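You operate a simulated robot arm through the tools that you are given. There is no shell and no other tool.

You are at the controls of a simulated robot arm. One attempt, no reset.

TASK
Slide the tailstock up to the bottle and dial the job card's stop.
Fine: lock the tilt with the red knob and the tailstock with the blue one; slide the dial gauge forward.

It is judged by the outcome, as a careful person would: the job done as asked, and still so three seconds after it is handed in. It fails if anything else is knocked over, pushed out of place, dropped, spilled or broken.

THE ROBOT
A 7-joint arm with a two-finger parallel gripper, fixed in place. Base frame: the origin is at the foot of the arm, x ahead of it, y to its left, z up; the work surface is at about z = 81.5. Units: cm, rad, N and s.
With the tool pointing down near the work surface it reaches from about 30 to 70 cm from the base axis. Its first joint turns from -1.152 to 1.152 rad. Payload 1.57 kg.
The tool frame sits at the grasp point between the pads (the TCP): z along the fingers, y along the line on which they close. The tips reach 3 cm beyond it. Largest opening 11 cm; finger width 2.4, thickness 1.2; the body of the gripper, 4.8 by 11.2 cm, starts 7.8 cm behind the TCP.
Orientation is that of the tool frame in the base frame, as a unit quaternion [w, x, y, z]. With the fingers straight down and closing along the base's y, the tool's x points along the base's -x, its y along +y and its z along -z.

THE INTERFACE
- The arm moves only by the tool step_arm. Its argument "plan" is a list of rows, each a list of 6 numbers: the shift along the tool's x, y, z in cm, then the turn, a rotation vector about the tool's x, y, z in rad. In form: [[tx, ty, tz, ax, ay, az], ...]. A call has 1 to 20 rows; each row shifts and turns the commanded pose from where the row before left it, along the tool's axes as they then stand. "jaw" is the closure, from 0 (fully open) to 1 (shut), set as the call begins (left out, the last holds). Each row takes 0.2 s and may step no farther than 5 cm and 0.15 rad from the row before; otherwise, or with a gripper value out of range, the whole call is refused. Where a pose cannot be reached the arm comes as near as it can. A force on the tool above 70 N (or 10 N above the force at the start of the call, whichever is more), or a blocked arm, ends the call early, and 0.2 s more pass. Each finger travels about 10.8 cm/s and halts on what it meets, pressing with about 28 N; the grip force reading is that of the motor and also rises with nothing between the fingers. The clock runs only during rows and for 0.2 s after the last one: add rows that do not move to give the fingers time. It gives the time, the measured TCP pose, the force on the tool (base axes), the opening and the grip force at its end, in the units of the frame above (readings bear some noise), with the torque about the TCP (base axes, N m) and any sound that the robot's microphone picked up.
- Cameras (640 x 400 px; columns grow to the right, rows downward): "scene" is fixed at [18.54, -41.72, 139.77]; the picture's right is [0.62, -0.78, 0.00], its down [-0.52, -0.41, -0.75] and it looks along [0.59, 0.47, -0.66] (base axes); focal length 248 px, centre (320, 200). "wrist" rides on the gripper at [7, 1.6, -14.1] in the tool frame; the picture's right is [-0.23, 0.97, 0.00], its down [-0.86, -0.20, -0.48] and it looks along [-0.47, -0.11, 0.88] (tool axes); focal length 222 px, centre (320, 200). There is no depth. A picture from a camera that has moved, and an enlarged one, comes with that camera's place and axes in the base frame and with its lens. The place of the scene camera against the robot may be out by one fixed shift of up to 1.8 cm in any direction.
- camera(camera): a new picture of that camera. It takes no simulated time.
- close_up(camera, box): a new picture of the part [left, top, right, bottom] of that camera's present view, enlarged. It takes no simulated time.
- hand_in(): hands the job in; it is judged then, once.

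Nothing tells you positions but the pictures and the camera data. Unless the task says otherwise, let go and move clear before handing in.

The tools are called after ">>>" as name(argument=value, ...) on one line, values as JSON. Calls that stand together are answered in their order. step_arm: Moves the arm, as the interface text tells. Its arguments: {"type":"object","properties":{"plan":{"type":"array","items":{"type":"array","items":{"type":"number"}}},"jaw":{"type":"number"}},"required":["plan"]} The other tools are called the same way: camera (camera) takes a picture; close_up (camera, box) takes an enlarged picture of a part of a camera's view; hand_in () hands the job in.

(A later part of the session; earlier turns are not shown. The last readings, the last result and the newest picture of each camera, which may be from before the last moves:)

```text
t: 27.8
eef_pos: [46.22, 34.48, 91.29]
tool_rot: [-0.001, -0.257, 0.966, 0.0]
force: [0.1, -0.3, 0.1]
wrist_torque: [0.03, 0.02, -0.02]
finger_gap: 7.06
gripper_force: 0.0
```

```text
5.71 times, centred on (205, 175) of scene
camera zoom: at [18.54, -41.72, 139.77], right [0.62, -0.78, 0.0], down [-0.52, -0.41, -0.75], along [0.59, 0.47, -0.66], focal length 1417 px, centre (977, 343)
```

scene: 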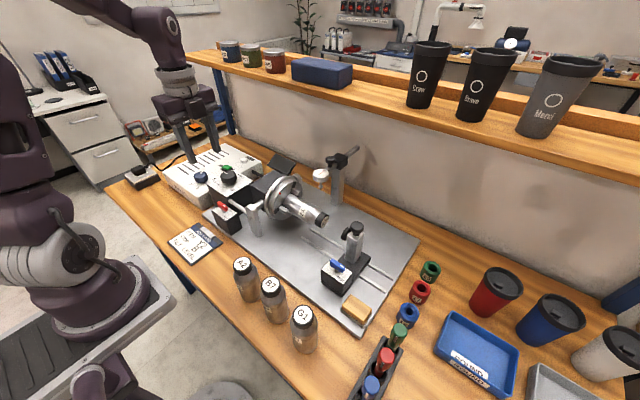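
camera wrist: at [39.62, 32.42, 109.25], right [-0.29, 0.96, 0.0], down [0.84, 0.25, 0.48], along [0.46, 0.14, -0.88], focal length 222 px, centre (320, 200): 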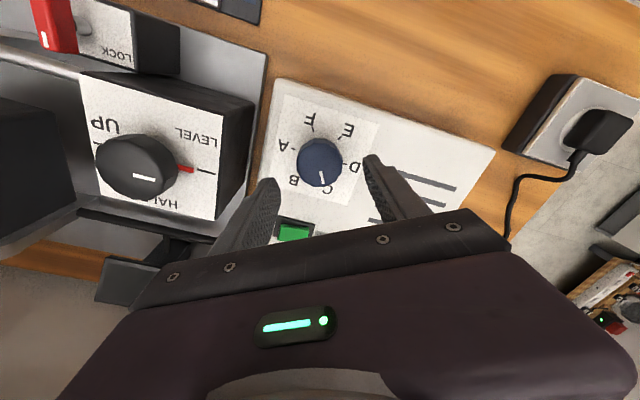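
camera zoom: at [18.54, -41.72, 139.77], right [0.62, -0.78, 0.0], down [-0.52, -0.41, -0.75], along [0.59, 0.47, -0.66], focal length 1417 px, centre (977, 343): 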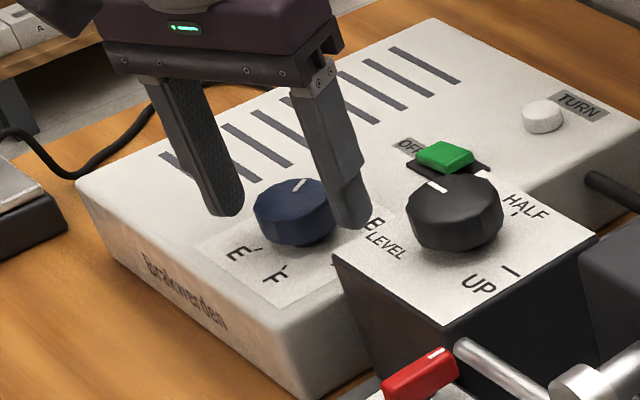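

The fingers bracket the knob. Closing.

>>> step_arm(plan=[[0, 0, 0, 0, 0, 0], [0, 0, 0, 0, 0, 0], [0, 0, 0, 0, 0, 0]], jaw=1.0)

>>> close_up(camera="wrist", box=[230, 100, 410, 240])

```text
t: 28.6
eef_pos: [46.21, 34.34, 91.35]
tool_rot: [0.0, -0.255, 0.967, -0.001]
force: [4.5, -7.3, -2.1]
wrist_torque: [-0.28, -0.19, -0.01]
finger_gap: 4.28
gripper_force: 45.3
```

```text
2.86 times, centred on (320, 170) of wrist
camera zoom: at [39.43, 32.28, 105.41], right [-0.29, 0.96, 0.0], down [0.84, 0.25, 0.48], along [0.46, 0.14, -0.88], focal length 635 px, centre (320, 286)
```

zoom: 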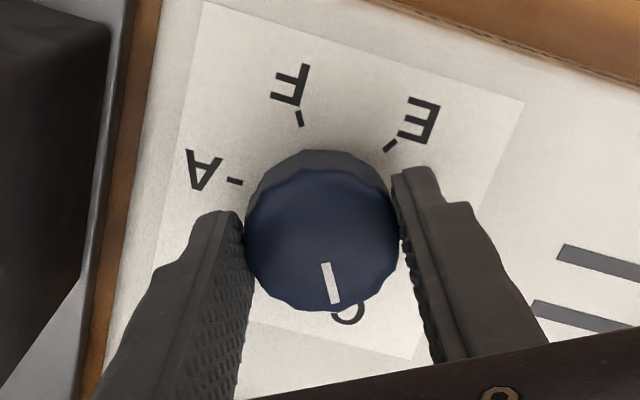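

Gripped at 4.28 cm. Turning clockwise as seen from above toward B, in halves.

>>> step_arm(plan=[[0, 0, 0, 0, 0, 0.1], [0, 0, 0, 0, 0, 0.1], [0, 0, 0, 0, 0, 0.1], [0, 0, 0, 0, 0, 0.1], [0, 0, 0, 0, 0, 0.1], [0, 0, 0, 0, 0, 0]])

>>> close_up(camera="wrist", box=[230, 100, 410, 240])

```text
t: 30.0
eef_pos: [46.23, 34.45, 91.37]
tool_rot: [0.0, -0.01, 1.0, 0.001]
force: [1.8, -2.8, 3.1]
wrist_torque: [-0.06, -0.06, -0.01]
finger_gap: 4.27
gripper_force: 44.4
```

```text
2.86 times, centred on (320, 170) of wrist
camera zoom: at [39.25, 35.89, 105.42], right [0.21, 0.98, 0.0], down [0.86, -0.18, 0.48], along [0.47, -0.1, -0.88], focal length 635 px, centre (320, 286)
```

zoom: 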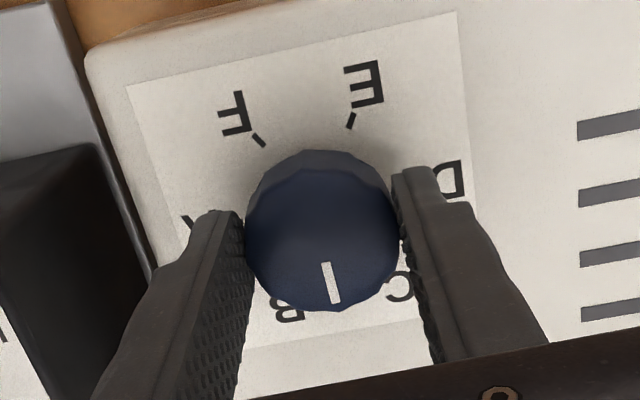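

>>> step_arm(plan=[[0, 0, 0, 0, 0, 0.11], [0, 0, 0, 0, 0, 0.11], [0, 0, 0, 0, 0, 0.11], [0, 0, 0, 0, 0, 0.11], [0, 0, 0, 0, 0, 0.107], [0, 0, 0, 0, 0, 0]])

>>> close_up(camera="wrist", box=[230, 100, 410, 240])

```text
t: 31.4
eef_pos: [46.34, 34.57, 91.38]
tool_rot: [0.001, 0.261, 0.965, 0.003]
force: [8.9, 23.6, -3.2]
wrist_torque: [0.63, -0.33, 0.01]
finger_gap: 4.29
gripper_force: 44.8
```

```text
2.86 times, centred on (320, 170) of wrist
camera zoom: at [41.05, 39.41, 105.43], right [0.69, 0.73, 0.0], down [0.64, -0.6, 0.48], along [0.35, -0.33, -0.88], focal length 635 px, centre (320, 286)
```

zoom: 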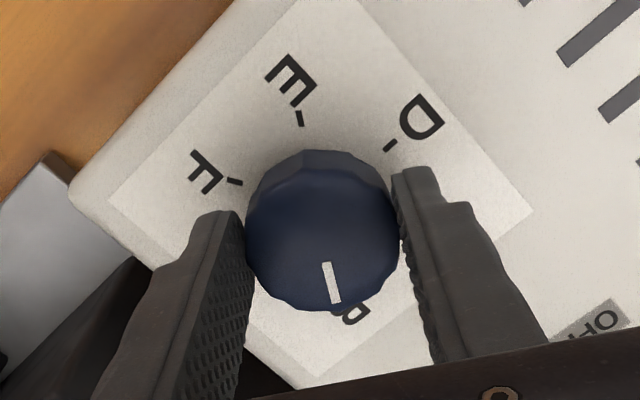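

The dial has turned exactly one position, and the view now matches the earlier C view with B in its place. I'll release, lift and verify.

>>> step_arm(plan=[[0, 0, 0, 0, 0, 0], [0, 0, 0, 0, 0, 0], [0, 0, -1.0, 0, 0, 0], [0, 0, -3.0, 0, 0, 0], [0, 0, -4.0, 0, 0, 0], [0, 0, -4.0, 0, 0, 0], [0, 0, -3.0, 0, 0, 0], [0, 0, 0, 0, 0, 0]], jaw=0.36)

>>> camera(camera="wrist")

>>> close_up(camera="wrist", box=[260, 90, 400, 210])

>>> close_up(camera="scene", box=[160, 120, 260, 220])

```text
t: 33.2
eef_pos: [46.23, 34.51, 106.39]
tool_rot: [0.0, 0.26, 0.966, 0.0]
force: [-0.2, 0.4, 0.1]
wrist_torque: [0.0, -0.01, 0.03]
finger_gap: 7.06
gripper_force: 0.1
```

```text
taken
camera wrist: at [41.09, 39.32, 120.44], right [0.69, 0.73, 0.0], down [0.64, -0.6, 0.48], along [0.35, -0.33, -0.88], focal length 222 px, centre (320, 200)
```

wrist: 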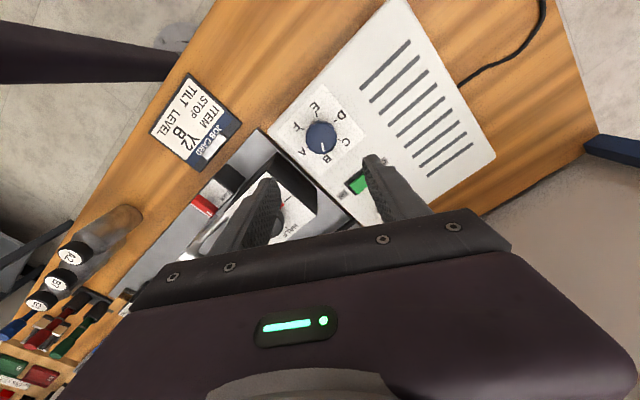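

```text
3.33 times, centred on (330, 150) of wrist
camera zoom: at [41.09, 39.32, 120.44], right [0.69, 0.73, 0.0], down [0.64, -0.6, 0.48], along [0.35, -0.33, -0.88], focal length 740 px, centre (287, 367)
```

zoom: 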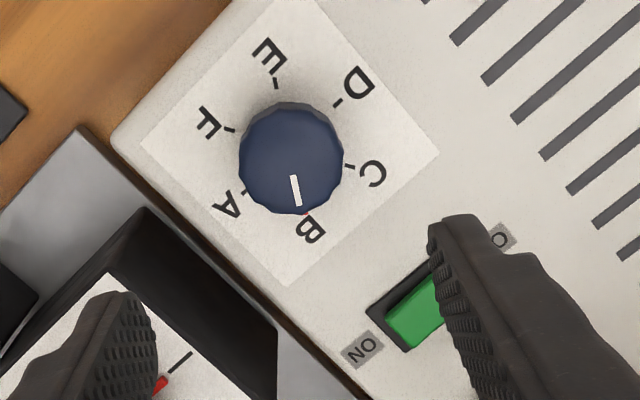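

```text
4.00 times, centred on (210, 170) of scene
camera zoom: at [18.54, -41.72, 139.77], right [0.62, -0.78, 0.0], down [-0.52, -0.41, -0.75], along [0.59, 0.47, -0.66], focal length 992 px, centre (760, 320)
```

zoom: 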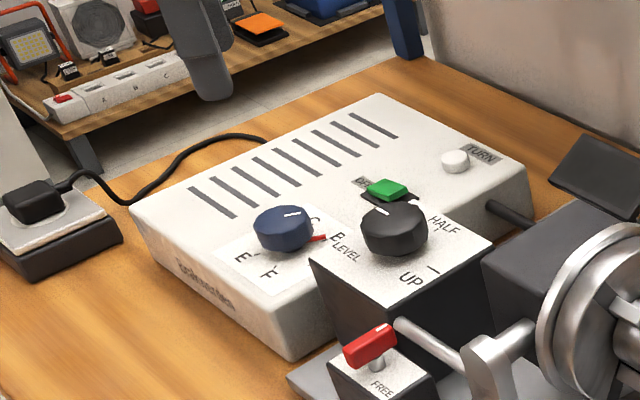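

The stop dial is at B, with both the white mark and the red index on it. Now I'll travel over to the tailstock and look closely at it and the bottle cap.

>>> step_arm(plan=[[0, 0, -1, 0, 0, -0.131], [0, 0, -1, 0, 0, -0.131], [0, 0, 0, 0, 0, -0.131], [0, 0, 0, 0, 0, -0.131], [0, -4.6, 0, 0, 0, 0], [0, -4.6, 0, 0, 0, 0], [0, -4.6, 0, 0, 0, 0], [0, -4.6, 0, 0, 0, 0], [0, -4.6, 0, 0, 0, 0], [0, -4.6, 0, 0, 0, 0], [0, -4.6, 0, 0, 0, 0], [0, -4.6, 0, 0, 0, 0], [0, -4.6, 0, 0, 0, 0], [0, -4.6, 0, 0, 0, 0], [0, -4.6, 0, 0, 0, 0], [0, -4.6, 0, 0, 0, 0], [0, 0, 0, 0, 0, 0]], jaw=0.0)

>>> camera(camera="wrist")

>>> close_up(camera="wrist", box=[220, 60, 420, 220])

```text
t: 36.8
eef_pos: [46.08, -20.8, 108.19]
tool_rot: [0.001, 0.002, 1.0, 0.0]
force: [-0.4, -0.3, -0.2]
wrist_torque: [-0.03, -0.01, -0.01]
finger_gap: 11.01
gripper_force: 0.1
```

```text
taken
camera wrist: at [39.08, -19.29, 122.36], right [0.23, 0.97, 0.0], down [0.85, -0.2, 0.48], along [0.47, -0.11, -0.88], focal length 222 px, centre (320, 200)
```

wrist: 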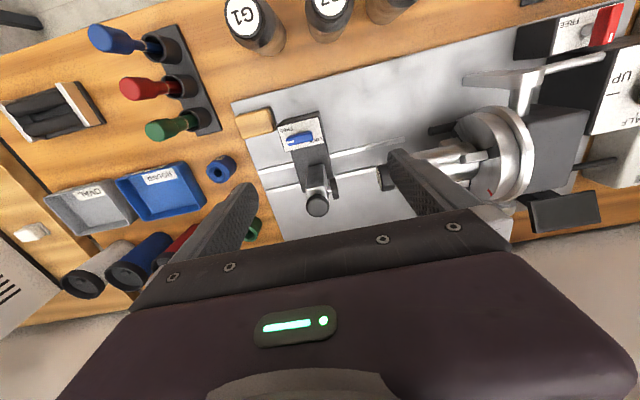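

```text
2.50 times, centred on (320, 140) of wrist
camera zoom: at [39.08, -19.29, 122.36], right [0.23, 0.97, 0.0], down [0.85, -0.2, 0.48], along [0.47, -0.11, -0.88], focal length 555 px, centre (320, 350)
```

zoom: 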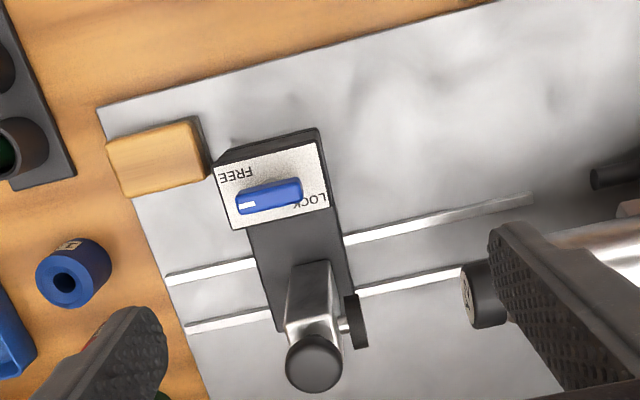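

The gap between the pad face (y≈-19.8) and the cap (y≈-14.1) is about 5.7 cm. The column's rear face is at y≈-24.3. I'll close the fingers and go down behind the column at y≈-29.5 to push it in +y.

>>> step_arm(plan=[[-2.63, -2.9, 1.0, 0, 0, 0], [-2.63, -2.9, 1.0, 0, 0, 0], [-2.63, -2.9, 1.0, 0, 0, 0], [0, 0, 0, 0, 0, 0], [0, 0, 0, 0, 0, 0]], jaw=1.0)

>>> camera(camera="wrist")

>>> camera(camera="scene")

```text
t: 38.0
eef_pos: [53.99, -29.52, 105.41]
tool_rot: [-0.001, 0.002, 1.0, 0.0]
force: [0.5, -0.7, 0.6]
wrist_torque: [0.01, 0.02, 0.0]
finger_gap: 0.0
gripper_force: 21.0
```

```text
taken
camera wrist: at [47.0, -28.01, 119.41], right [0.23, 0.97, 0.0], down [0.85, -0.2, 0.48], along [0.47, -0.11, -0.88], focal length 222 px, centre (320, 200)
```

wrist: 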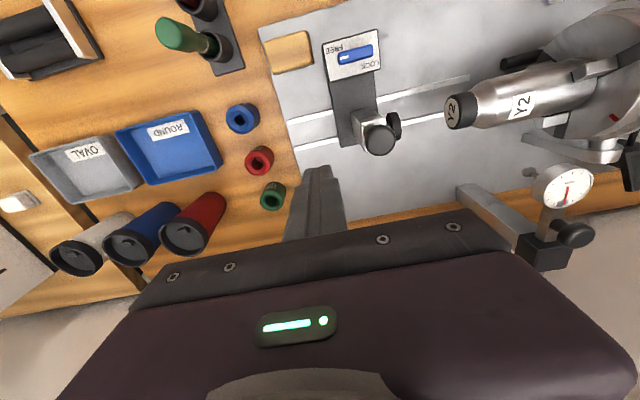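

```text
taken
```

scene: 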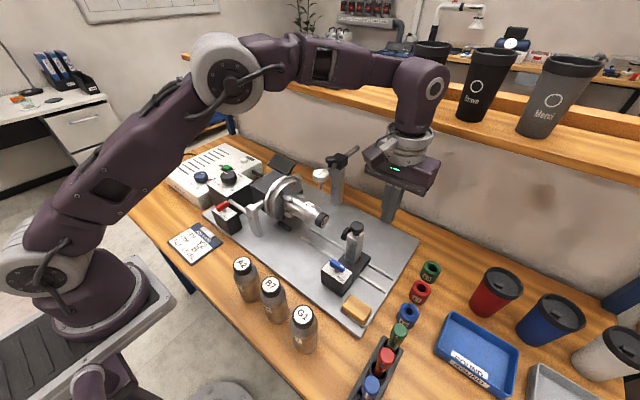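

The path down is clear. Descending behind the column, then approaching it.

>>> step_arm(plan=[[0, 0, 4.5, 0, 0, 0], [0, 0, 4.5, 0, 0, 0], [0, 0, 4.0, 0, 0, 0], [0, 0, 1.4, 0, 0, 0], [0, 1.0, 0, 0, 0, 0], [0, 1.0, 0, 0, 0, 0], [0, 0, 0, 0, 0, 0]])

>>> close_up(camera="scene", box=[290, 160, 410, 310])

>>> camera(camera="wrist")

```text
t: 39.6
eef_pos: [53.97, -27.45, 90.95]
tool_rot: [0.0, 0.002, 1.0, 0.0]
force: [-0.5, -0.3, -0.1]
wrist_torque: [-0.01, -0.03, 0.0]
finger_gap: 0.01
gripper_force: 21.1
```

```text
2.67 times, centred on (350, 235) of scene
camera zoom: at [18.54, -41.72, 139.77], right [0.62, -0.78, 0.0], down [-0.52, -0.41, -0.75], along [0.59, 0.47, -0.66], focal length 661 px, centre (240, 107)
```

zoom: 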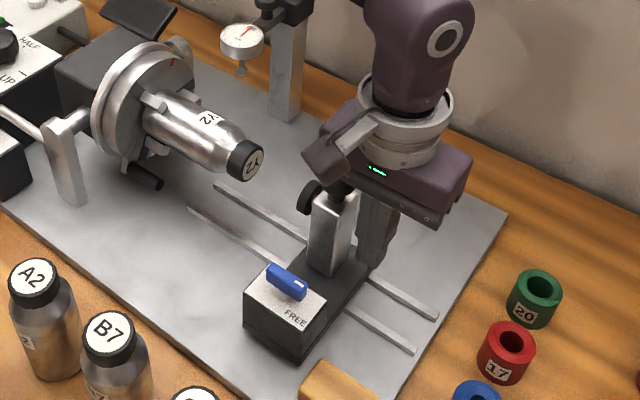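

```text
taken
camera wrist: at [46.98, -25.88, 104.97], right [0.23, 0.97, 0.0], down [0.85, -0.2, 0.48], along [0.47, -0.11, -0.88], focal length 222 px, centre (320, 200)
```

wrist: 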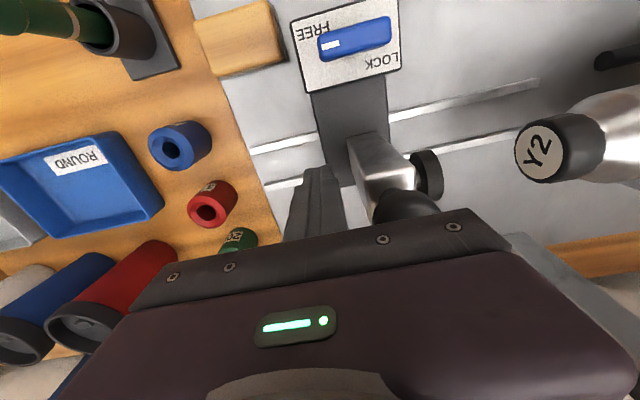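

I notice the chuck's red mark has moved since I dialled the stop, so the dial apparently indexes the chuck. I'll check it before pushing.

>>> close_up(camera="scene", box=[240, 160, 340, 240])

>>> close_up(camera="scene", box=[190, 130, 340, 240])

```text
5.00 times, centred on (290, 200) of scene
camera zoom: at [18.54, -41.72, 139.77], right [0.62, -0.78, 0.0], down [-0.52, -0.41, -0.75], along [0.59, 0.47, -0.66], focal length 1240 px, centre (470, 200)
```

zoom: 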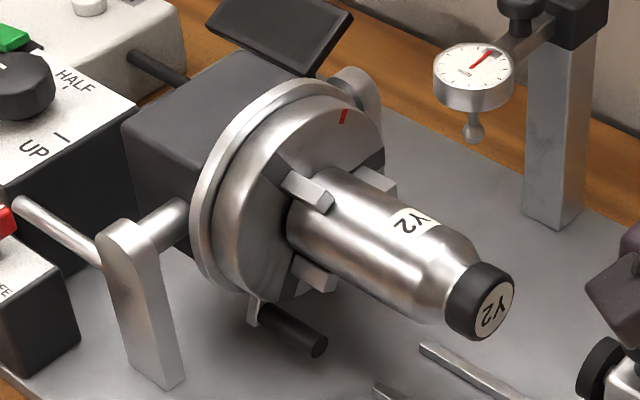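

```text
3.64 times, centred on (265, 185) of scene
camera zoom: at [18.54, -41.72, 139.77], right [0.62, -0.78, 0.0], down [-0.52, -0.41, -0.75], along [0.59, 0.47, -0.66], focal length 902 px, centre (520, 254)
```

zoom: 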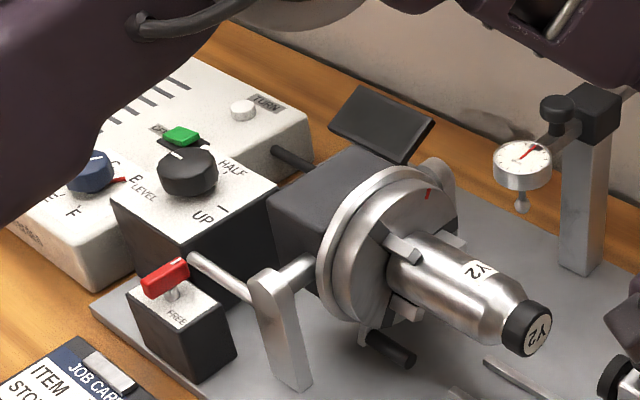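

The dial has indexed the chuck; its crank handle now hangs below and is well clear of the tailstock's path. I'll start pushing the column gently in +y.

>>> step_arm(plan=[[0, 0.6, 0, 0, 0, 0], [0, 0.6, 0, 0, 0, 0], [0, 0.4, 0, 0, 0, 0], [0, 0.4, 0, 0, 0, 0], [0, 0.4, 0, 0, 0, 0], [0, 0, 0, 0, 0, 0]])

>>> camera(camera="wrist")

```text
t: 41.0
eef_pos: [53.95, -25.06, 90.92]
tool_rot: [0.001, 0.001, 1.0, 0.0]
force: [-0.3, -5.6, 3.6]
wrist_torque: [0.28, -0.05, 0.01]
finger_gap: 0.0
gripper_force: 21.0
```

```text
taken
camera wrist: at [46.99, -23.55, 104.97], right [0.23, 0.97, 0.0], down [0.85, -0.2, 0.48], along [0.47, -0.11, -0.88], focal length 222 px, centre (320, 200)
```

wrist: 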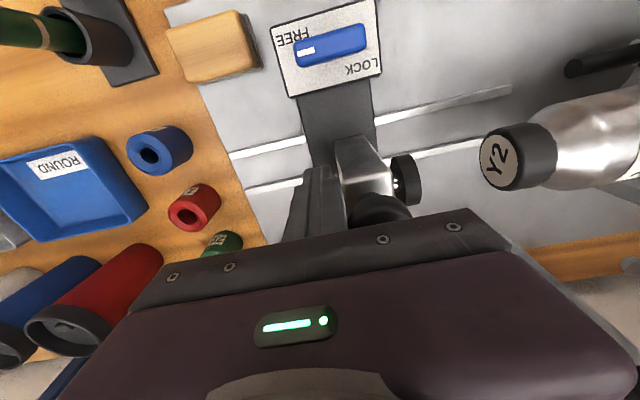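

In contact, and it slides with about 6 N. Continuing toward the bottle.

>>> step_arm(plan=[[0, 0.5, 0, 0, 0, 0], [0, 0.5, 0, 0, 0, 0], [0, 0.5, 0, 0, 0, 0], [0, 0.5, 0, 0, 0, 0], [0, 0.5, 0, 0, 0, 0], [0, 0.5, 0, 0, 0, 0], [0, 0.5, 0, 0, 0, 0], [0, 0, 0, 0, 0, 0]])

>>> camera(camera="wrist")

>>> close_up(camera="scene", box=[270, 180, 390, 300])

```text
t: 42.8
eef_pos: [53.94, -21.57, 90.93]
tool_rot: [0.0, 0.002, 1.0, 0.0]
force: [-2.3, -5.4, -1.2]
wrist_torque: [0.23, -0.1, 0.05]
finger_gap: 0.01
gripper_force: 21.0
```

```text
taken
camera wrist: at [47.03, -20.03, 105.05], right [0.23, 0.97, 0.0], down [0.85, -0.2, 0.48], along [0.47, -0.11, -0.88], focal length 222 px, centre (320, 200)
```

wrist: 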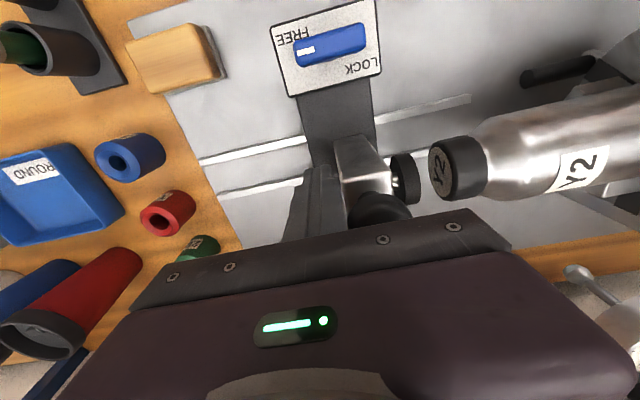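

```text
3.33 times, centred on (330, 240) of scene
camera zoom: at [18.54, -41.74, 139.77], right [0.62, -0.78, 0.0], down [-0.52, -0.41, -0.75], along [0.59, 0.47, -0.66], focal length 827 px, centre (287, 67)
```

zoom: 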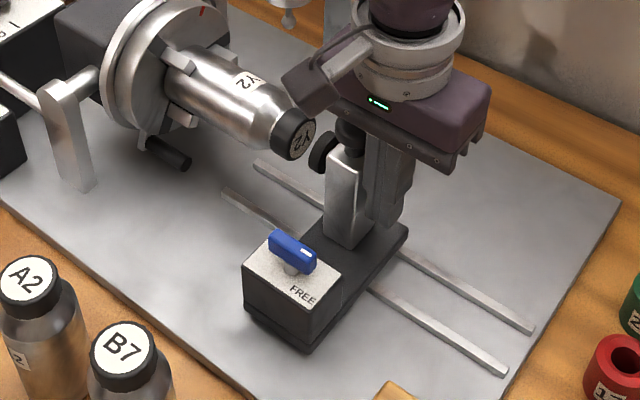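

About 1 to 1.5 cm of gap remains. I'm slowing down and watching the force.

>>> step_arm(plan=[[0, 0.25, 0, 0, 0, 0], [0, 0.25, 0, 0, 0, 0], [0, 0.2, 0, 0, 0, 0], [0, 0, 0, 0, 0, 0]])

>>> close_up(camera="wrist", box=[320, 120, 480, 220])

>>> close_up(camera="scene", box=[295, 195, 345, 245])

```text
t: 43.8
eef_pos: [53.94, -20.97, 90.91]
tool_rot: [0.001, 0.0, 1.0, 0.0]
force: [1.0, -4.4, 2.1]
wrist_torque: [0.23, 0.06, 0.0]
finger_gap: 0.03
gripper_force: 21.1
```

```text
4.00 times, centred on (400, 170) of wrist
camera zoom: at [47.02, -19.28, 105.02], right [0.23, 0.97, 0.0], down [0.85, -0.2, 0.48], along [0.47, -0.11, -0.88], focal length 888 px, centre (0, 320)
```

zoom: 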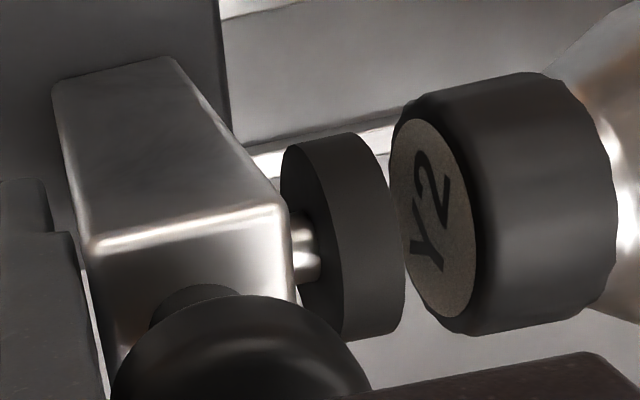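

```text
8.00 times, centred on (320, 220) of scene
camera zoom: at [18.54, -41.73, 139.77], right [0.62, -0.78, 0.0], down [-0.52, -0.41, -0.75], along [0.59, 0.47, -0.66], focal length 1984 px, centre (320, 40)
```

zoom: 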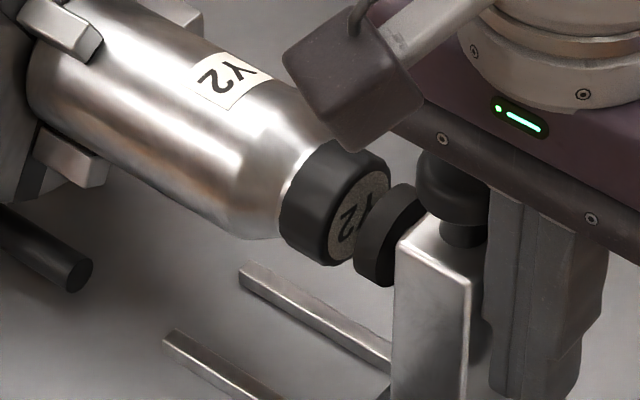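

>>> step_arm(plan=[[0, 0.2, 0, 0, 0, 0], [0, 0.2, 0, 0, 0, 0], [0, 0, 0, 0, 0, 0]])

>>> close_up(camera="wrist", box=[320, 120, 480, 220])

```text
t: 44.6
eef_pos: [53.94, -20.48, 90.9]
tool_rot: [0.001, 0.001, 1.0, 0.0]
force: [1.5, -5.6, 0.6]
wrist_torque: [0.28, 0.08, -0.02]
finger_gap: 0.0
gripper_force: 20.9
```

```text
4.00 times, centred on (400, 170) of wrist
camera zoom: at [47.0, -18.91, 105.0], right [0.23, 0.97, 0.0], down [0.85, -0.2, 0.48], along [0.47, -0.11, -0.88], focal length 888 px, centre (0, 320)
```

zoom: 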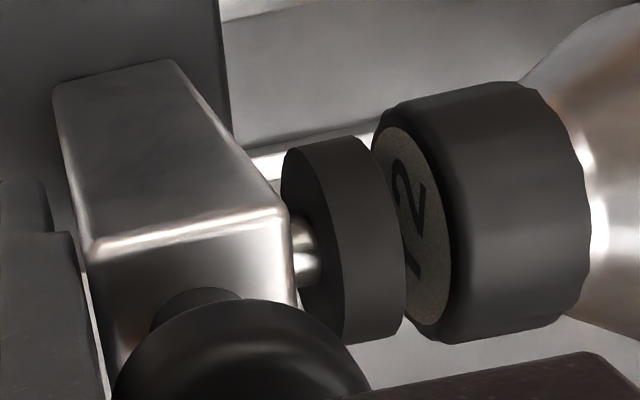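

>>> step_arm(plan=[[0, 0.1, 0, 0, 0, 0], [0, 0.1, 0, 0, 0, 0], [0, 0, 0, 0, 0, 0]])

>>> close_up(camera="wrist", box=[320, 120, 480, 220])

>>> step_arm(plan=[[0, 0.1, 0, 0, 0, 0], [0, 0.1, 0, 0, 0, 0], [0, 0, 0, 0, 0, 0]])

>>> close_up(camera="wrist", box=[320, 120, 480, 220])

```text
t: 45.4
eef_pos: [54.01, -20.24, 90.97]
tool_rot: [0.0, 0.002, 1.0, -0.001]
force: [2.2, -4.8, -0.8]
wrist_torque: [0.18, 0.08, -0.02]
finger_gap: 0.0
gripper_force: 21.3
```

```text
4.00 times, centred on (400, 170) of wrist
camera zoom: at [46.98, -18.7, 105.0], right [0.23, 0.97, 0.0], down [0.85, -0.2, 0.48], along [0.47, -0.11, -0.88], focal length 888 px, centre (0, 320)
```

zoom: 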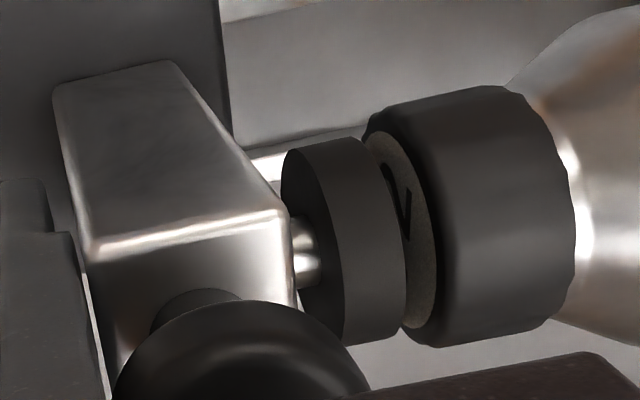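

```text
t: 46.2
eef_pos: [53.87, -20.18, 90.98]
tool_rot: [0.0, 0.001, 1.0, 0.0]
force: [-1.1, -4.5, -0.8]
wrist_torque: [0.25, -0.03, 0.01]
finger_gap: 0.0
gripper_force: 20.7
```

```text
4.00 times, centred on (400, 170) of wrist
camera zoom: at [46.98, -18.53, 105.01], right [0.23, 0.97, 0.0], down [0.85, -0.2, 0.48], along [0.47, -0.11, -0.88], focal length 888 px, centre (0, 320)
```

zoom: 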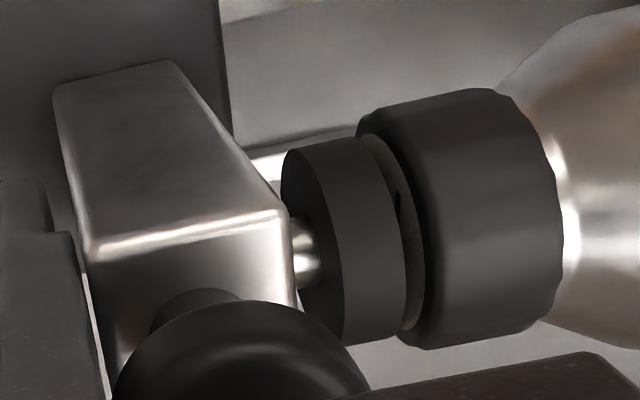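

>>> step_arm(plan=[[0, 0.1, 0, 0, 0, 0], [0, 0.1, 0, 0, 0, 0], [0, 0, 0, 0, 0, 0]])

>>> close_up(camera="wrist", box=[320, 120, 480, 220])

```text
t: 47.0
eef_pos: [53.87, -19.95, 90.95]
tool_rot: [0.0, 0.002, 1.0, 0.0]
force: [-0.2, -4.3, -1.8]
wrist_torque: [0.18, 0.0, 0.02]
finger_gap: 0.01
gripper_force: 21.4
```

```text
4.00 times, centred on (400, 170) of wrist
camera zoom: at [46.97, -18.35, 105.01], right [0.23, 0.97, 0.0], down [0.85, -0.2, 0.48], along [0.47, -0.11, -0.88], focal length 888 px, centre (0, 320)
```

zoom: 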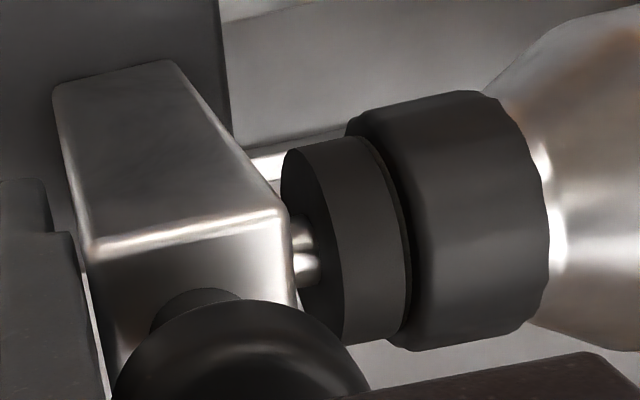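

>>> step_arm(plan=[[0, 0.08, 0, 0, 0, 0], [0, 0, 0, 0, 0, 0]])

>>> step_arm(plan=[[0, 0.06, 0, 0, 0, 0], [0, 0, 0, 0, 0, 0]])

>>> close_up(camera="wrist", box=[320, 120, 480, 220])

```text
t: 47.6
eef_pos: [53.81, -19.69, 90.99]
tool_rot: [0.0, 0.002, 1.0, 0.0]
force: [-0.4, -4.5, -1.2]
wrist_torque: [0.25, -0.05, -0.04]
finger_gap: 0.0
gripper_force: 21.7
```

```text
t: 48.2
eef_pos: [53.99, -19.77, 90.87]
tool_rot: [0.0, 0.002, 1.0, 0.0]
force: [-0.6, -5.8, -0.2]
wrist_torque: [0.26, -0.06, 0.03]
finger_gap: 0.0
gripper_force: 21.5
```

```text
4.00 times, centred on (400, 170) of wrist
camera zoom: at [46.98, -18.18, 105.02], right [0.23, 0.97, 0.0], down [0.85, -0.2, 0.48], along [0.47, -0.11, -0.88], focal length 888 px, centre (0, 320)
```

zoom: 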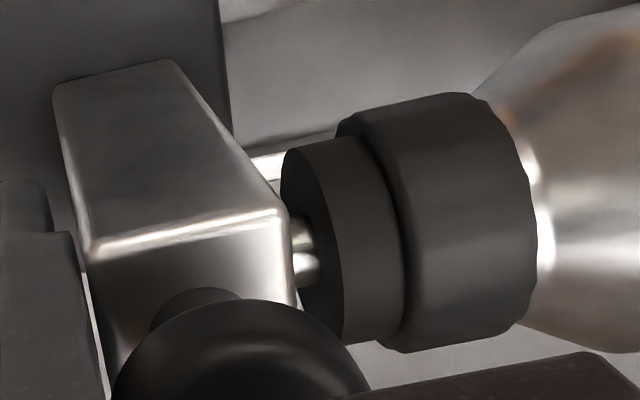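

>>> step_arm(plan=[[0, 0.06, 0, 0, 0, 0], [0, 0, 0, 0, 0, 0]])

>>> step_arm(plan=[[0, 0.06, 0, 0, 0, 0], [0, 0, 0, 0, 0, 0]])

>>> close_up(camera="wrist", box=[360, 130, 440, 210])

>>> close_up(camera="scene", box=[300, 195, 340, 235])

```text
t: 48.8
eef_pos: [53.91, -19.68, 91.05]
tool_rot: [0.0, 0.002, 1.0, -0.001]
force: [-0.7, -10.7, -0.1]
wrist_torque: [0.46, -0.02, 0.04]
finger_gap: 0.0
gripper_force: 21.4
```

```text
t: 49.4
eef_pos: [53.78, -19.69, 90.87]
tool_rot: [0.0, 0.002, 1.0, -0.001]
force: [-1.0, -16.5, -1.4]
wrist_torque: [0.75, -0.03, -0.02]
finger_gap: 0.02
gripper_force: 21.6
```

```text
5.00 times, centred on (400, 170) of wrist
camera zoom: at [46.99, -18.12, 105.03], right [0.23, 0.97, 0.0], down [0.85, -0.2, 0.48], along [0.47, -0.11, -0.88], focal length 1111 px, centre (-80, 350)
```

zoom: 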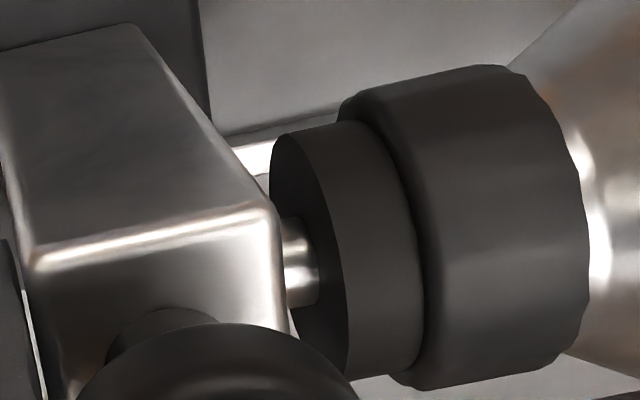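

```text
10.00 times, centred on (320, 215) of scene
camera zoom: at [18.54, -41.77, 139.75], right [0.62, -0.78, 0.0], down [-0.52, -0.41, -0.75], along [0.59, 0.47, -0.66], focal length 2480 px, centre (320, 50)
```

zoom: 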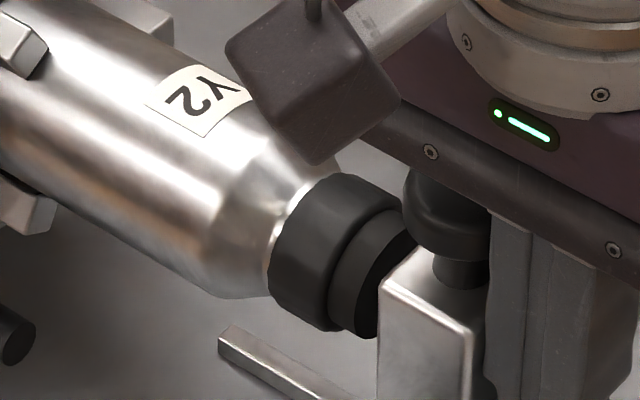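

The pad is seated on the cap: the force rose from 5 to 16 N with no further motion. I'll back the fingers away in -y, lift, and check that the tailstock stays put.

>>> step_arm(plan=[[0, -0.3, 0, 0, 0, 0], [0, -1.2, 0, 0, 0, 0], [0, -2.5, 0, 0, 0, 0], [0, -2.0, 0, 0, 0, 0], [0, 0, -4.5, 0, 0, 0], [0, 0, -4.5, 0, 0, 0], [0, 0, -4.5, 0, 0, 0], [0, 0, -4.0, 0, 0, 0], [0, 0, 0, 0, 0, 0]])

>>> camera(camera="wrist")

>>> close_up(camera="scene", box=[280, 190, 380, 290])

```text
t: 51.4
eef_pos: [54.0, -25.61, 108.57]
tool_rot: [0.0, 0.002, 1.0, 0.0]
force: [0.3, -0.2, 0.7]
wrist_torque: [0.0, -0.02, -0.02]
finger_gap: 0.0
gripper_force: 21.0
```

```text
taken
camera wrist: at [46.95, -24.04, 122.65], right [0.23, 0.97, 0.0], down [0.85, -0.2, 0.48], along [0.47, -0.11, -0.88], focal length 222 px, centre (320, 200)
```

wrist: 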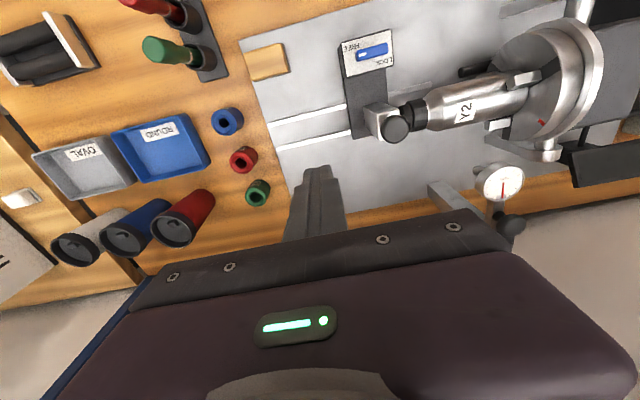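

```text
4.00 times, centred on (330, 240) of scene
camera zoom: at [18.54, -41.72, 139.77], right [0.62, -0.78, 0.0], down [-0.52, -0.41, -0.75], along [0.59, 0.47, -0.66], focal length 992 px, centre (280, 40)
```

zoom: 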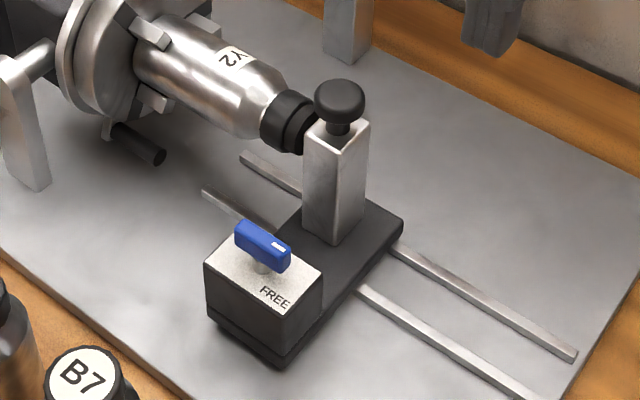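

The tailstock stayed in contact. Next is the blue lock, now at about y≈-18. I'll position above it with fingers turned to straddle the bar.

>>> step_arm(plan=[[2.8, 2.53, 0.3, 0, 0, 0], [2.8, 2.53, 0.3, 0, 0, 0], [2.8, 2.53, 0.3, 0, 0, 0], [0, 0, 0, 0, 0, 0.1428], [0, 0, 0, 0, 0, 0.1428], [0, 0, 0, 0, 0, 0.1428], [0, 0, 0, 0, 0, 0.1428], [0, 0, 0, 0, 0, 0.1428], [0, 0, 0, 0, 0, 0.1428], [0, 0, 0, 0, 0, 0.1428], [0, 0, 0, 0, 0, 0.1428], [0, 0, 0, 0, 0, 0.1428], [0, 0, 0, 0, 0, 0.1428], [0, 0, 0, 0, 0, 0.1428], [0, 0, 0, 0, 0, 0]], jaw=0.78)

>>> camera(camera="wrist")

>>> close_up(camera="wrist", box=[260, 80, 400, 220])

```text
t: 54.6
eef_pos: [45.42, -17.97, 107.68]
tool_rot: [0.0, 0.709, 0.705, 0.0]
force: [-1.1, 0.6, 0.3]
wrist_torque: [0.0, 0.01, 0.02]
finger_gap: 2.42
gripper_force: 0.1
```

```text
taken
camera wrist: at [47.22, -11.15, 121.6], right [0.97, -0.23, 0.0], down [-0.2, -0.85, 0.48], along [-0.11, -0.47, -0.88], focal length 222 px, centre (320, 200)
```

wrist: 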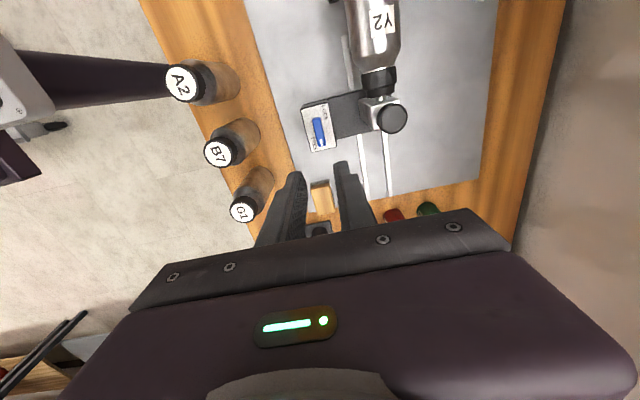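

```text
2.86 times, centred on (330, 150) of wrist
camera zoom: at [47.22, -11.15, 121.6], right [0.97, -0.23, 0.0], down [-0.2, -0.85, 0.48], along [-0.11, -0.47, -0.88], focal length 635 px, centre (291, 343)
```

zoom: 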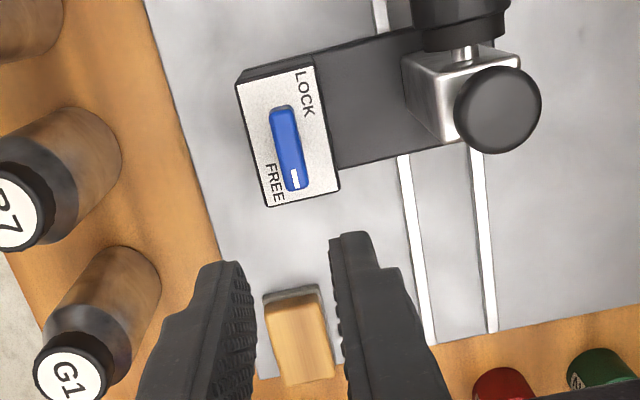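

The blue bar is centred near (45.65, -17.5). I'll descend partway and refine.

>>> step_arm(plan=[[0.45, 0.15, 4.0, 0, 0, 0], [0, 0, 4.0, 0, 0, 0], [0, 0, 3.6, 0, 0, 0], [0, 0, 0, 0, 0, 0]])

>>> close_up(camera="wrist", box=[270, 100, 390, 220])

>>> close_up(camera="scene", box=[280, 190, 380, 290])

```text
t: 55.6
eef_pos: [45.58, -17.65, 95.93]
tool_rot: [0.001, 0.708, 0.706, 0.0]
force: [0.1, -0.6, -0.2]
wrist_torque: [-0.03, 0.03, 0.01]
finger_gap: 2.4
gripper_force: 0.2
```

```text
3.33 times, centred on (330, 160) of wrist
camera zoom: at [47.33, -10.76, 109.97], right [0.97, -0.23, 0.0], down [-0.2, -0.85, 0.48], along [-0.11, -0.47, -0.88], focal length 740 px, centre (287, 333)
```

zoom: 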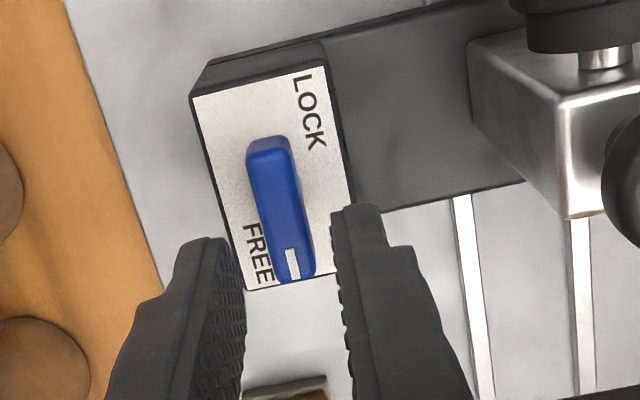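

```text
4.00 times, centred on (330, 240) of scene
camera zoom: at [18.54, -41.72, 139.77], right [0.62, -0.78, 0.0], down [-0.52, -0.41, -0.75], along [0.59, 0.47, -0.66], focal length 992 px, centre (280, 40)
```

zoom: 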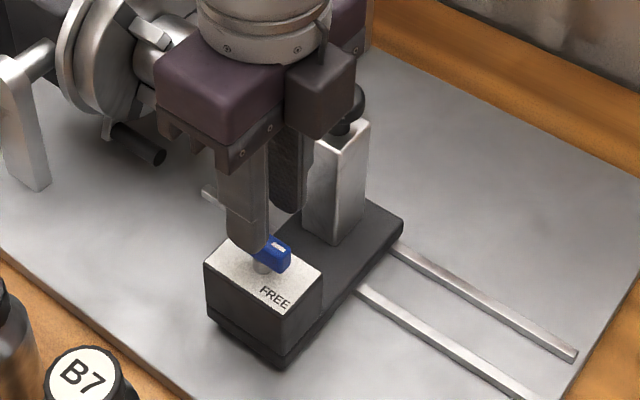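

>>> step_arm(plan=[[0.15, 0.05, 1.8, 0, 0, 0], [0, 0, 1.4, 0, 0, 0], [0, 0, 0.4, 0, 0, 0], [0, 0, 0, 0, 0, 0]])

>>> close_up(camera="wrist", box=[260, 110, 380, 230])

>>> close_up(camera="scene", box=[300, 220, 370, 290])

```text
t: 56.6
eef_pos: [45.86, -17.4, 92.35]
tool_rot: [0.0, 0.708, 0.706, 0.0]
force: [0.3, 0.1, 0.5]
wrist_torque: [0.0, 0.0, 0.0]
finger_gap: 2.41
gripper_force: 0.1
```

```text
3.33 times, centred on (320, 170) of wrist
camera zoom: at [47.44, -10.55, 106.39], right [0.97, -0.23, 0.0], down [-0.2, -0.85, 0.48], along [-0.11, -0.47, -0.88], focal length 740 px, centre (320, 300)
```

zoom: 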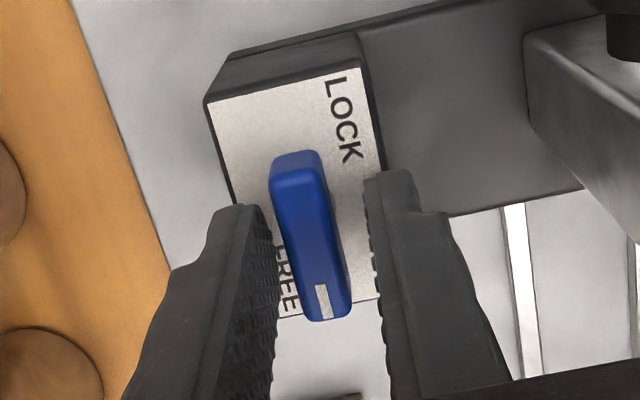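

```text
5.71 times, centred on (335, 255) of scene
camera zoom: at [18.54, -41.72, 139.77], right [0.62, -0.78, 0.0], down [-0.52, -0.41, -0.75], along [0.59, 0.47, -0.66], focal length 1417 px, centre (234, -114)
```

zoom: 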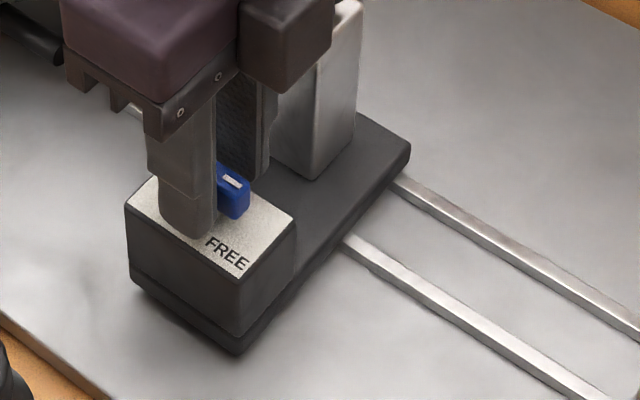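

The bar sits slightly toward -x of centre. I'll shift 0.15 cm and close the grip.

>>> step_arm(plan=[[0, -0.15, 0, 0, 0, 0], [0, 0, 0, 0, 0, 0]])

>>> step_arm(plan=[[0, 0, 0, 0, 0, 0], [0, 0, 0, 0, 0, 0], [0, 0, 0, 0, 0, 0]], jaw=1.0)

```text
t: 57.2
eef_pos: [45.61, -17.42, 92.34]
tool_rot: [0.0, 0.708, 0.706, 0.0]
force: [0.1, 0.4, 0.6]
wrist_torque: [0.0, 0.01, 0.02]
finger_gap: 2.43
gripper_force: 0.1
```

```text
t: 58.0
eef_pos: [45.62, -17.44, 92.45]
tool_rot: [0.0, 0.707, 0.707, 0.0]
force: [2.2, -0.2, -1.9]
wrist_torque: [-0.19, -0.04, 0.11]
finger_gap: 1.16
gripper_force: 29.0
```

Good centring (2 N). Turning counter-clockwise toward LOCK in stages.

>>> step_arm(plan=[[0, 0, 0, 0, 0, -0.1], [0, 0, 0, 0, 0, -0.1], [0, 0, 0, 0, 0, -0.1], [0, 0, 0, 0, 0, -0.1], [0, 0, 0, 0, 0, 0]])

>>> step_arm(plan=[[0, 0, 0, 0, 0, -0.1], [0, 0, 0, 0, 0, -0.1], [0, 0, 0, 0, 0, -0.1], [0, 0, 0, 0, 0, -0.1], [0, 0, 0, 0, 0, 0]])

>>> close_up(camera="wrist", box=[260, 110, 380, 230])

>>> close_up(camera="scene", box=[295, 195, 375, 285])

```text
t: 59.2
eef_pos: [45.61, -17.38, 92.37]
tool_rot: [0.0, 0.553, 0.833, 0.0]
force: [11.9, -2.7, -16.7]
wrist_torque: [-0.15, -0.22, -0.02]
finger_gap: 1.18
gripper_force: 29.3
```

```text
t: 60.4
eef_pos: [45.78, -17.44, 92.25]
tool_rot: [0.0, 0.377, 0.926, 0.0]
force: [24.2, 2.1, -8.0]
wrist_torque: [0.17, -0.25, -0.01]
finger_gap: 1.19
gripper_force: 29.5
```

```text
3.33 times, centred on (320, 170) of wrist
camera zoom: at [41.87, -11.44, 106.4], right [0.84, 0.54, 0.0], down [0.47, -0.74, 0.48], along [0.26, -0.4, -0.88], focal length 740 px, centre (320, 300)
```

zoom: 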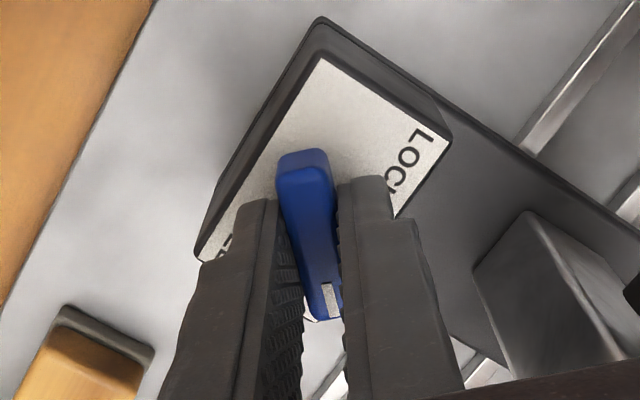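

```text
4.44 times, centred on (335, 240) of scene
camera zoom: at [18.61, -41.72, 139.76], right [0.62, -0.78, 0.0], down [-0.52, -0.41, -0.75], along [0.59, 0.47, -0.66], focal length 1102 px, centre (253, 22)
```

zoom: 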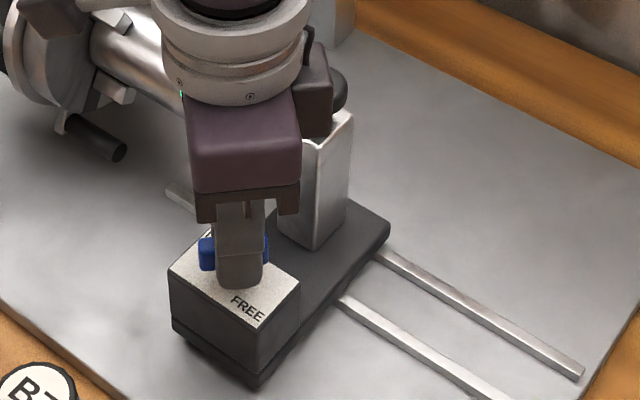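

Halfway. I'll ease +x to cut the side load, with a small +y bias to keep the tailstock pressed to the bottle, then continue to the stop.

>>> step_arm(plan=[[-0.072, 0.14, 0, 0, 0, 0], [0, 0, 0, 0, 0, -0.1], [0, 0, 0, 0, 0, -0.1], [0, 0, 0, 0, 0, -0.1], [0, 0, 0, 0, 0, -0.1], [0, 0, 0, 0, 0, 0]])

>>> step_arm(plan=[[0, 0, 0, 0, 0, -0.1], [0, 0, 0, 0, 0, -0.1], [0, 0, 0, 0, 0, -0.1], [0, 0, 0, 0, 0, 0]])

>>> close_up(camera="wrist", box=[260, 110, 380, 230])

```text
t: 61.8
eef_pos: [45.68, -17.38, 92.39]
tool_rot: [0.0, 0.185, 0.983, 0.001]
force: [12.4, 1.2, -1.6]
wrist_torque: [0.29, 0.38, -0.04]
finger_gap: 1.17
gripper_force: 29.2
```

```text
t: 62.8
eef_pos: [45.72, -17.4, 92.4]
tool_rot: [0.0, 0.036, 0.999, 0.0]
force: [12.4, 4.4, 2.5]
wrist_torque: [0.1, 0.08, 0.02]
finger_gap: 1.19
gripper_force: 28.9
```

```text
3.33 times, centred on (320, 170) of wrist
camera zoom: at [38.96, -15.3, 106.42], right [0.3, 0.96, 0.0], down [0.84, -0.26, 0.48], along [0.46, -0.14, -0.88], focal length 740 px, centre (320, 300)
```

zoom: 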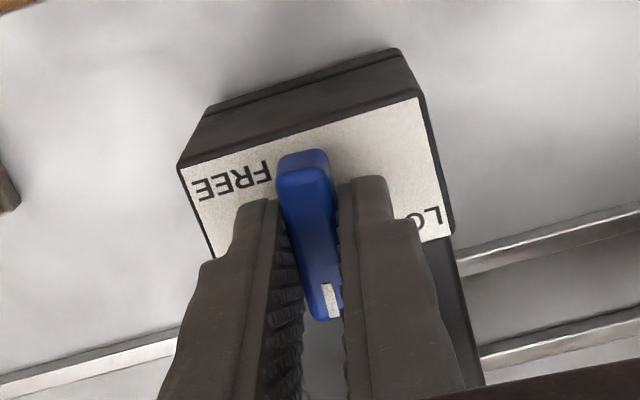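

Nearly at 90°. Before the lock bites I'll press slightly in +y so the pad stays seated, then turn to the stop.

>>> step_arm(plan=[[-0.05, 0.15, 0, 0, 0, 0], [0, 0, 0, 0, 0, 0]])

>>> step_arm(plan=[[0, 0, 0, 0, 0, -0.05], [0, 0, 0, 0, 0, -0.05], [0, 0, 0, 0, 0, 0]])

>>> step_arm(plan=[[0, 0, 0, 0, 0, -0.05], [0, 0, 0, 0, 0, -0.03], [0, 0, 0, 0, 0, 0]])

>>> close_up(camera="wrist", box=[260, 110, 380, 230])

```text
t: 63.4
eef_pos: [45.76, -17.33, 92.28]
tool_rot: [0.0, 0.036, 0.999, -0.001]
force: [6.4, -5.2, -2.7]
wrist_torque: [-0.15, -0.97, 0.03]
finger_gap: 1.2
gripper_force: 29.6
```

```text
t: 64.2
eef_pos: [45.71, -17.23, 92.37]
tool_rot: [0.0, -0.013, 1.0, 0.0]
force: [2.6, -8.0, -1.9]
wrist_torque: [-0.12, -0.14, -0.76]
finger_gap: 1.21
gripper_force: 29.7
```

```text
t: 65.0
eef_pos: [45.77, -17.28, 92.35]
tool_rot: [-0.001, -0.053, 0.999, 0.001]
force: [-5.7, -8.5, 5.2]
wrist_torque: [-0.15, 0.49, -0.85]
finger_gap: 1.42
gripper_force: 30.2
```

```text
3.33 times, centred on (320, 170) of wrist
camera zoom: at [38.7, -16.46, 106.43], right [0.12, 0.99, 0.0], down [0.87, -0.11, 0.48], along [0.47, -0.06, -0.88], focal length 740 px, centre (320, 300)
```

zoom: 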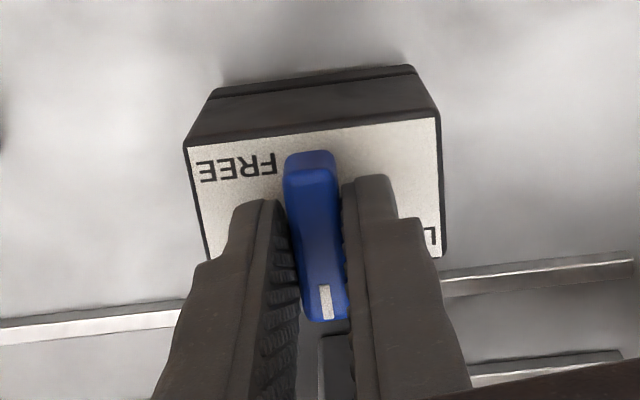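

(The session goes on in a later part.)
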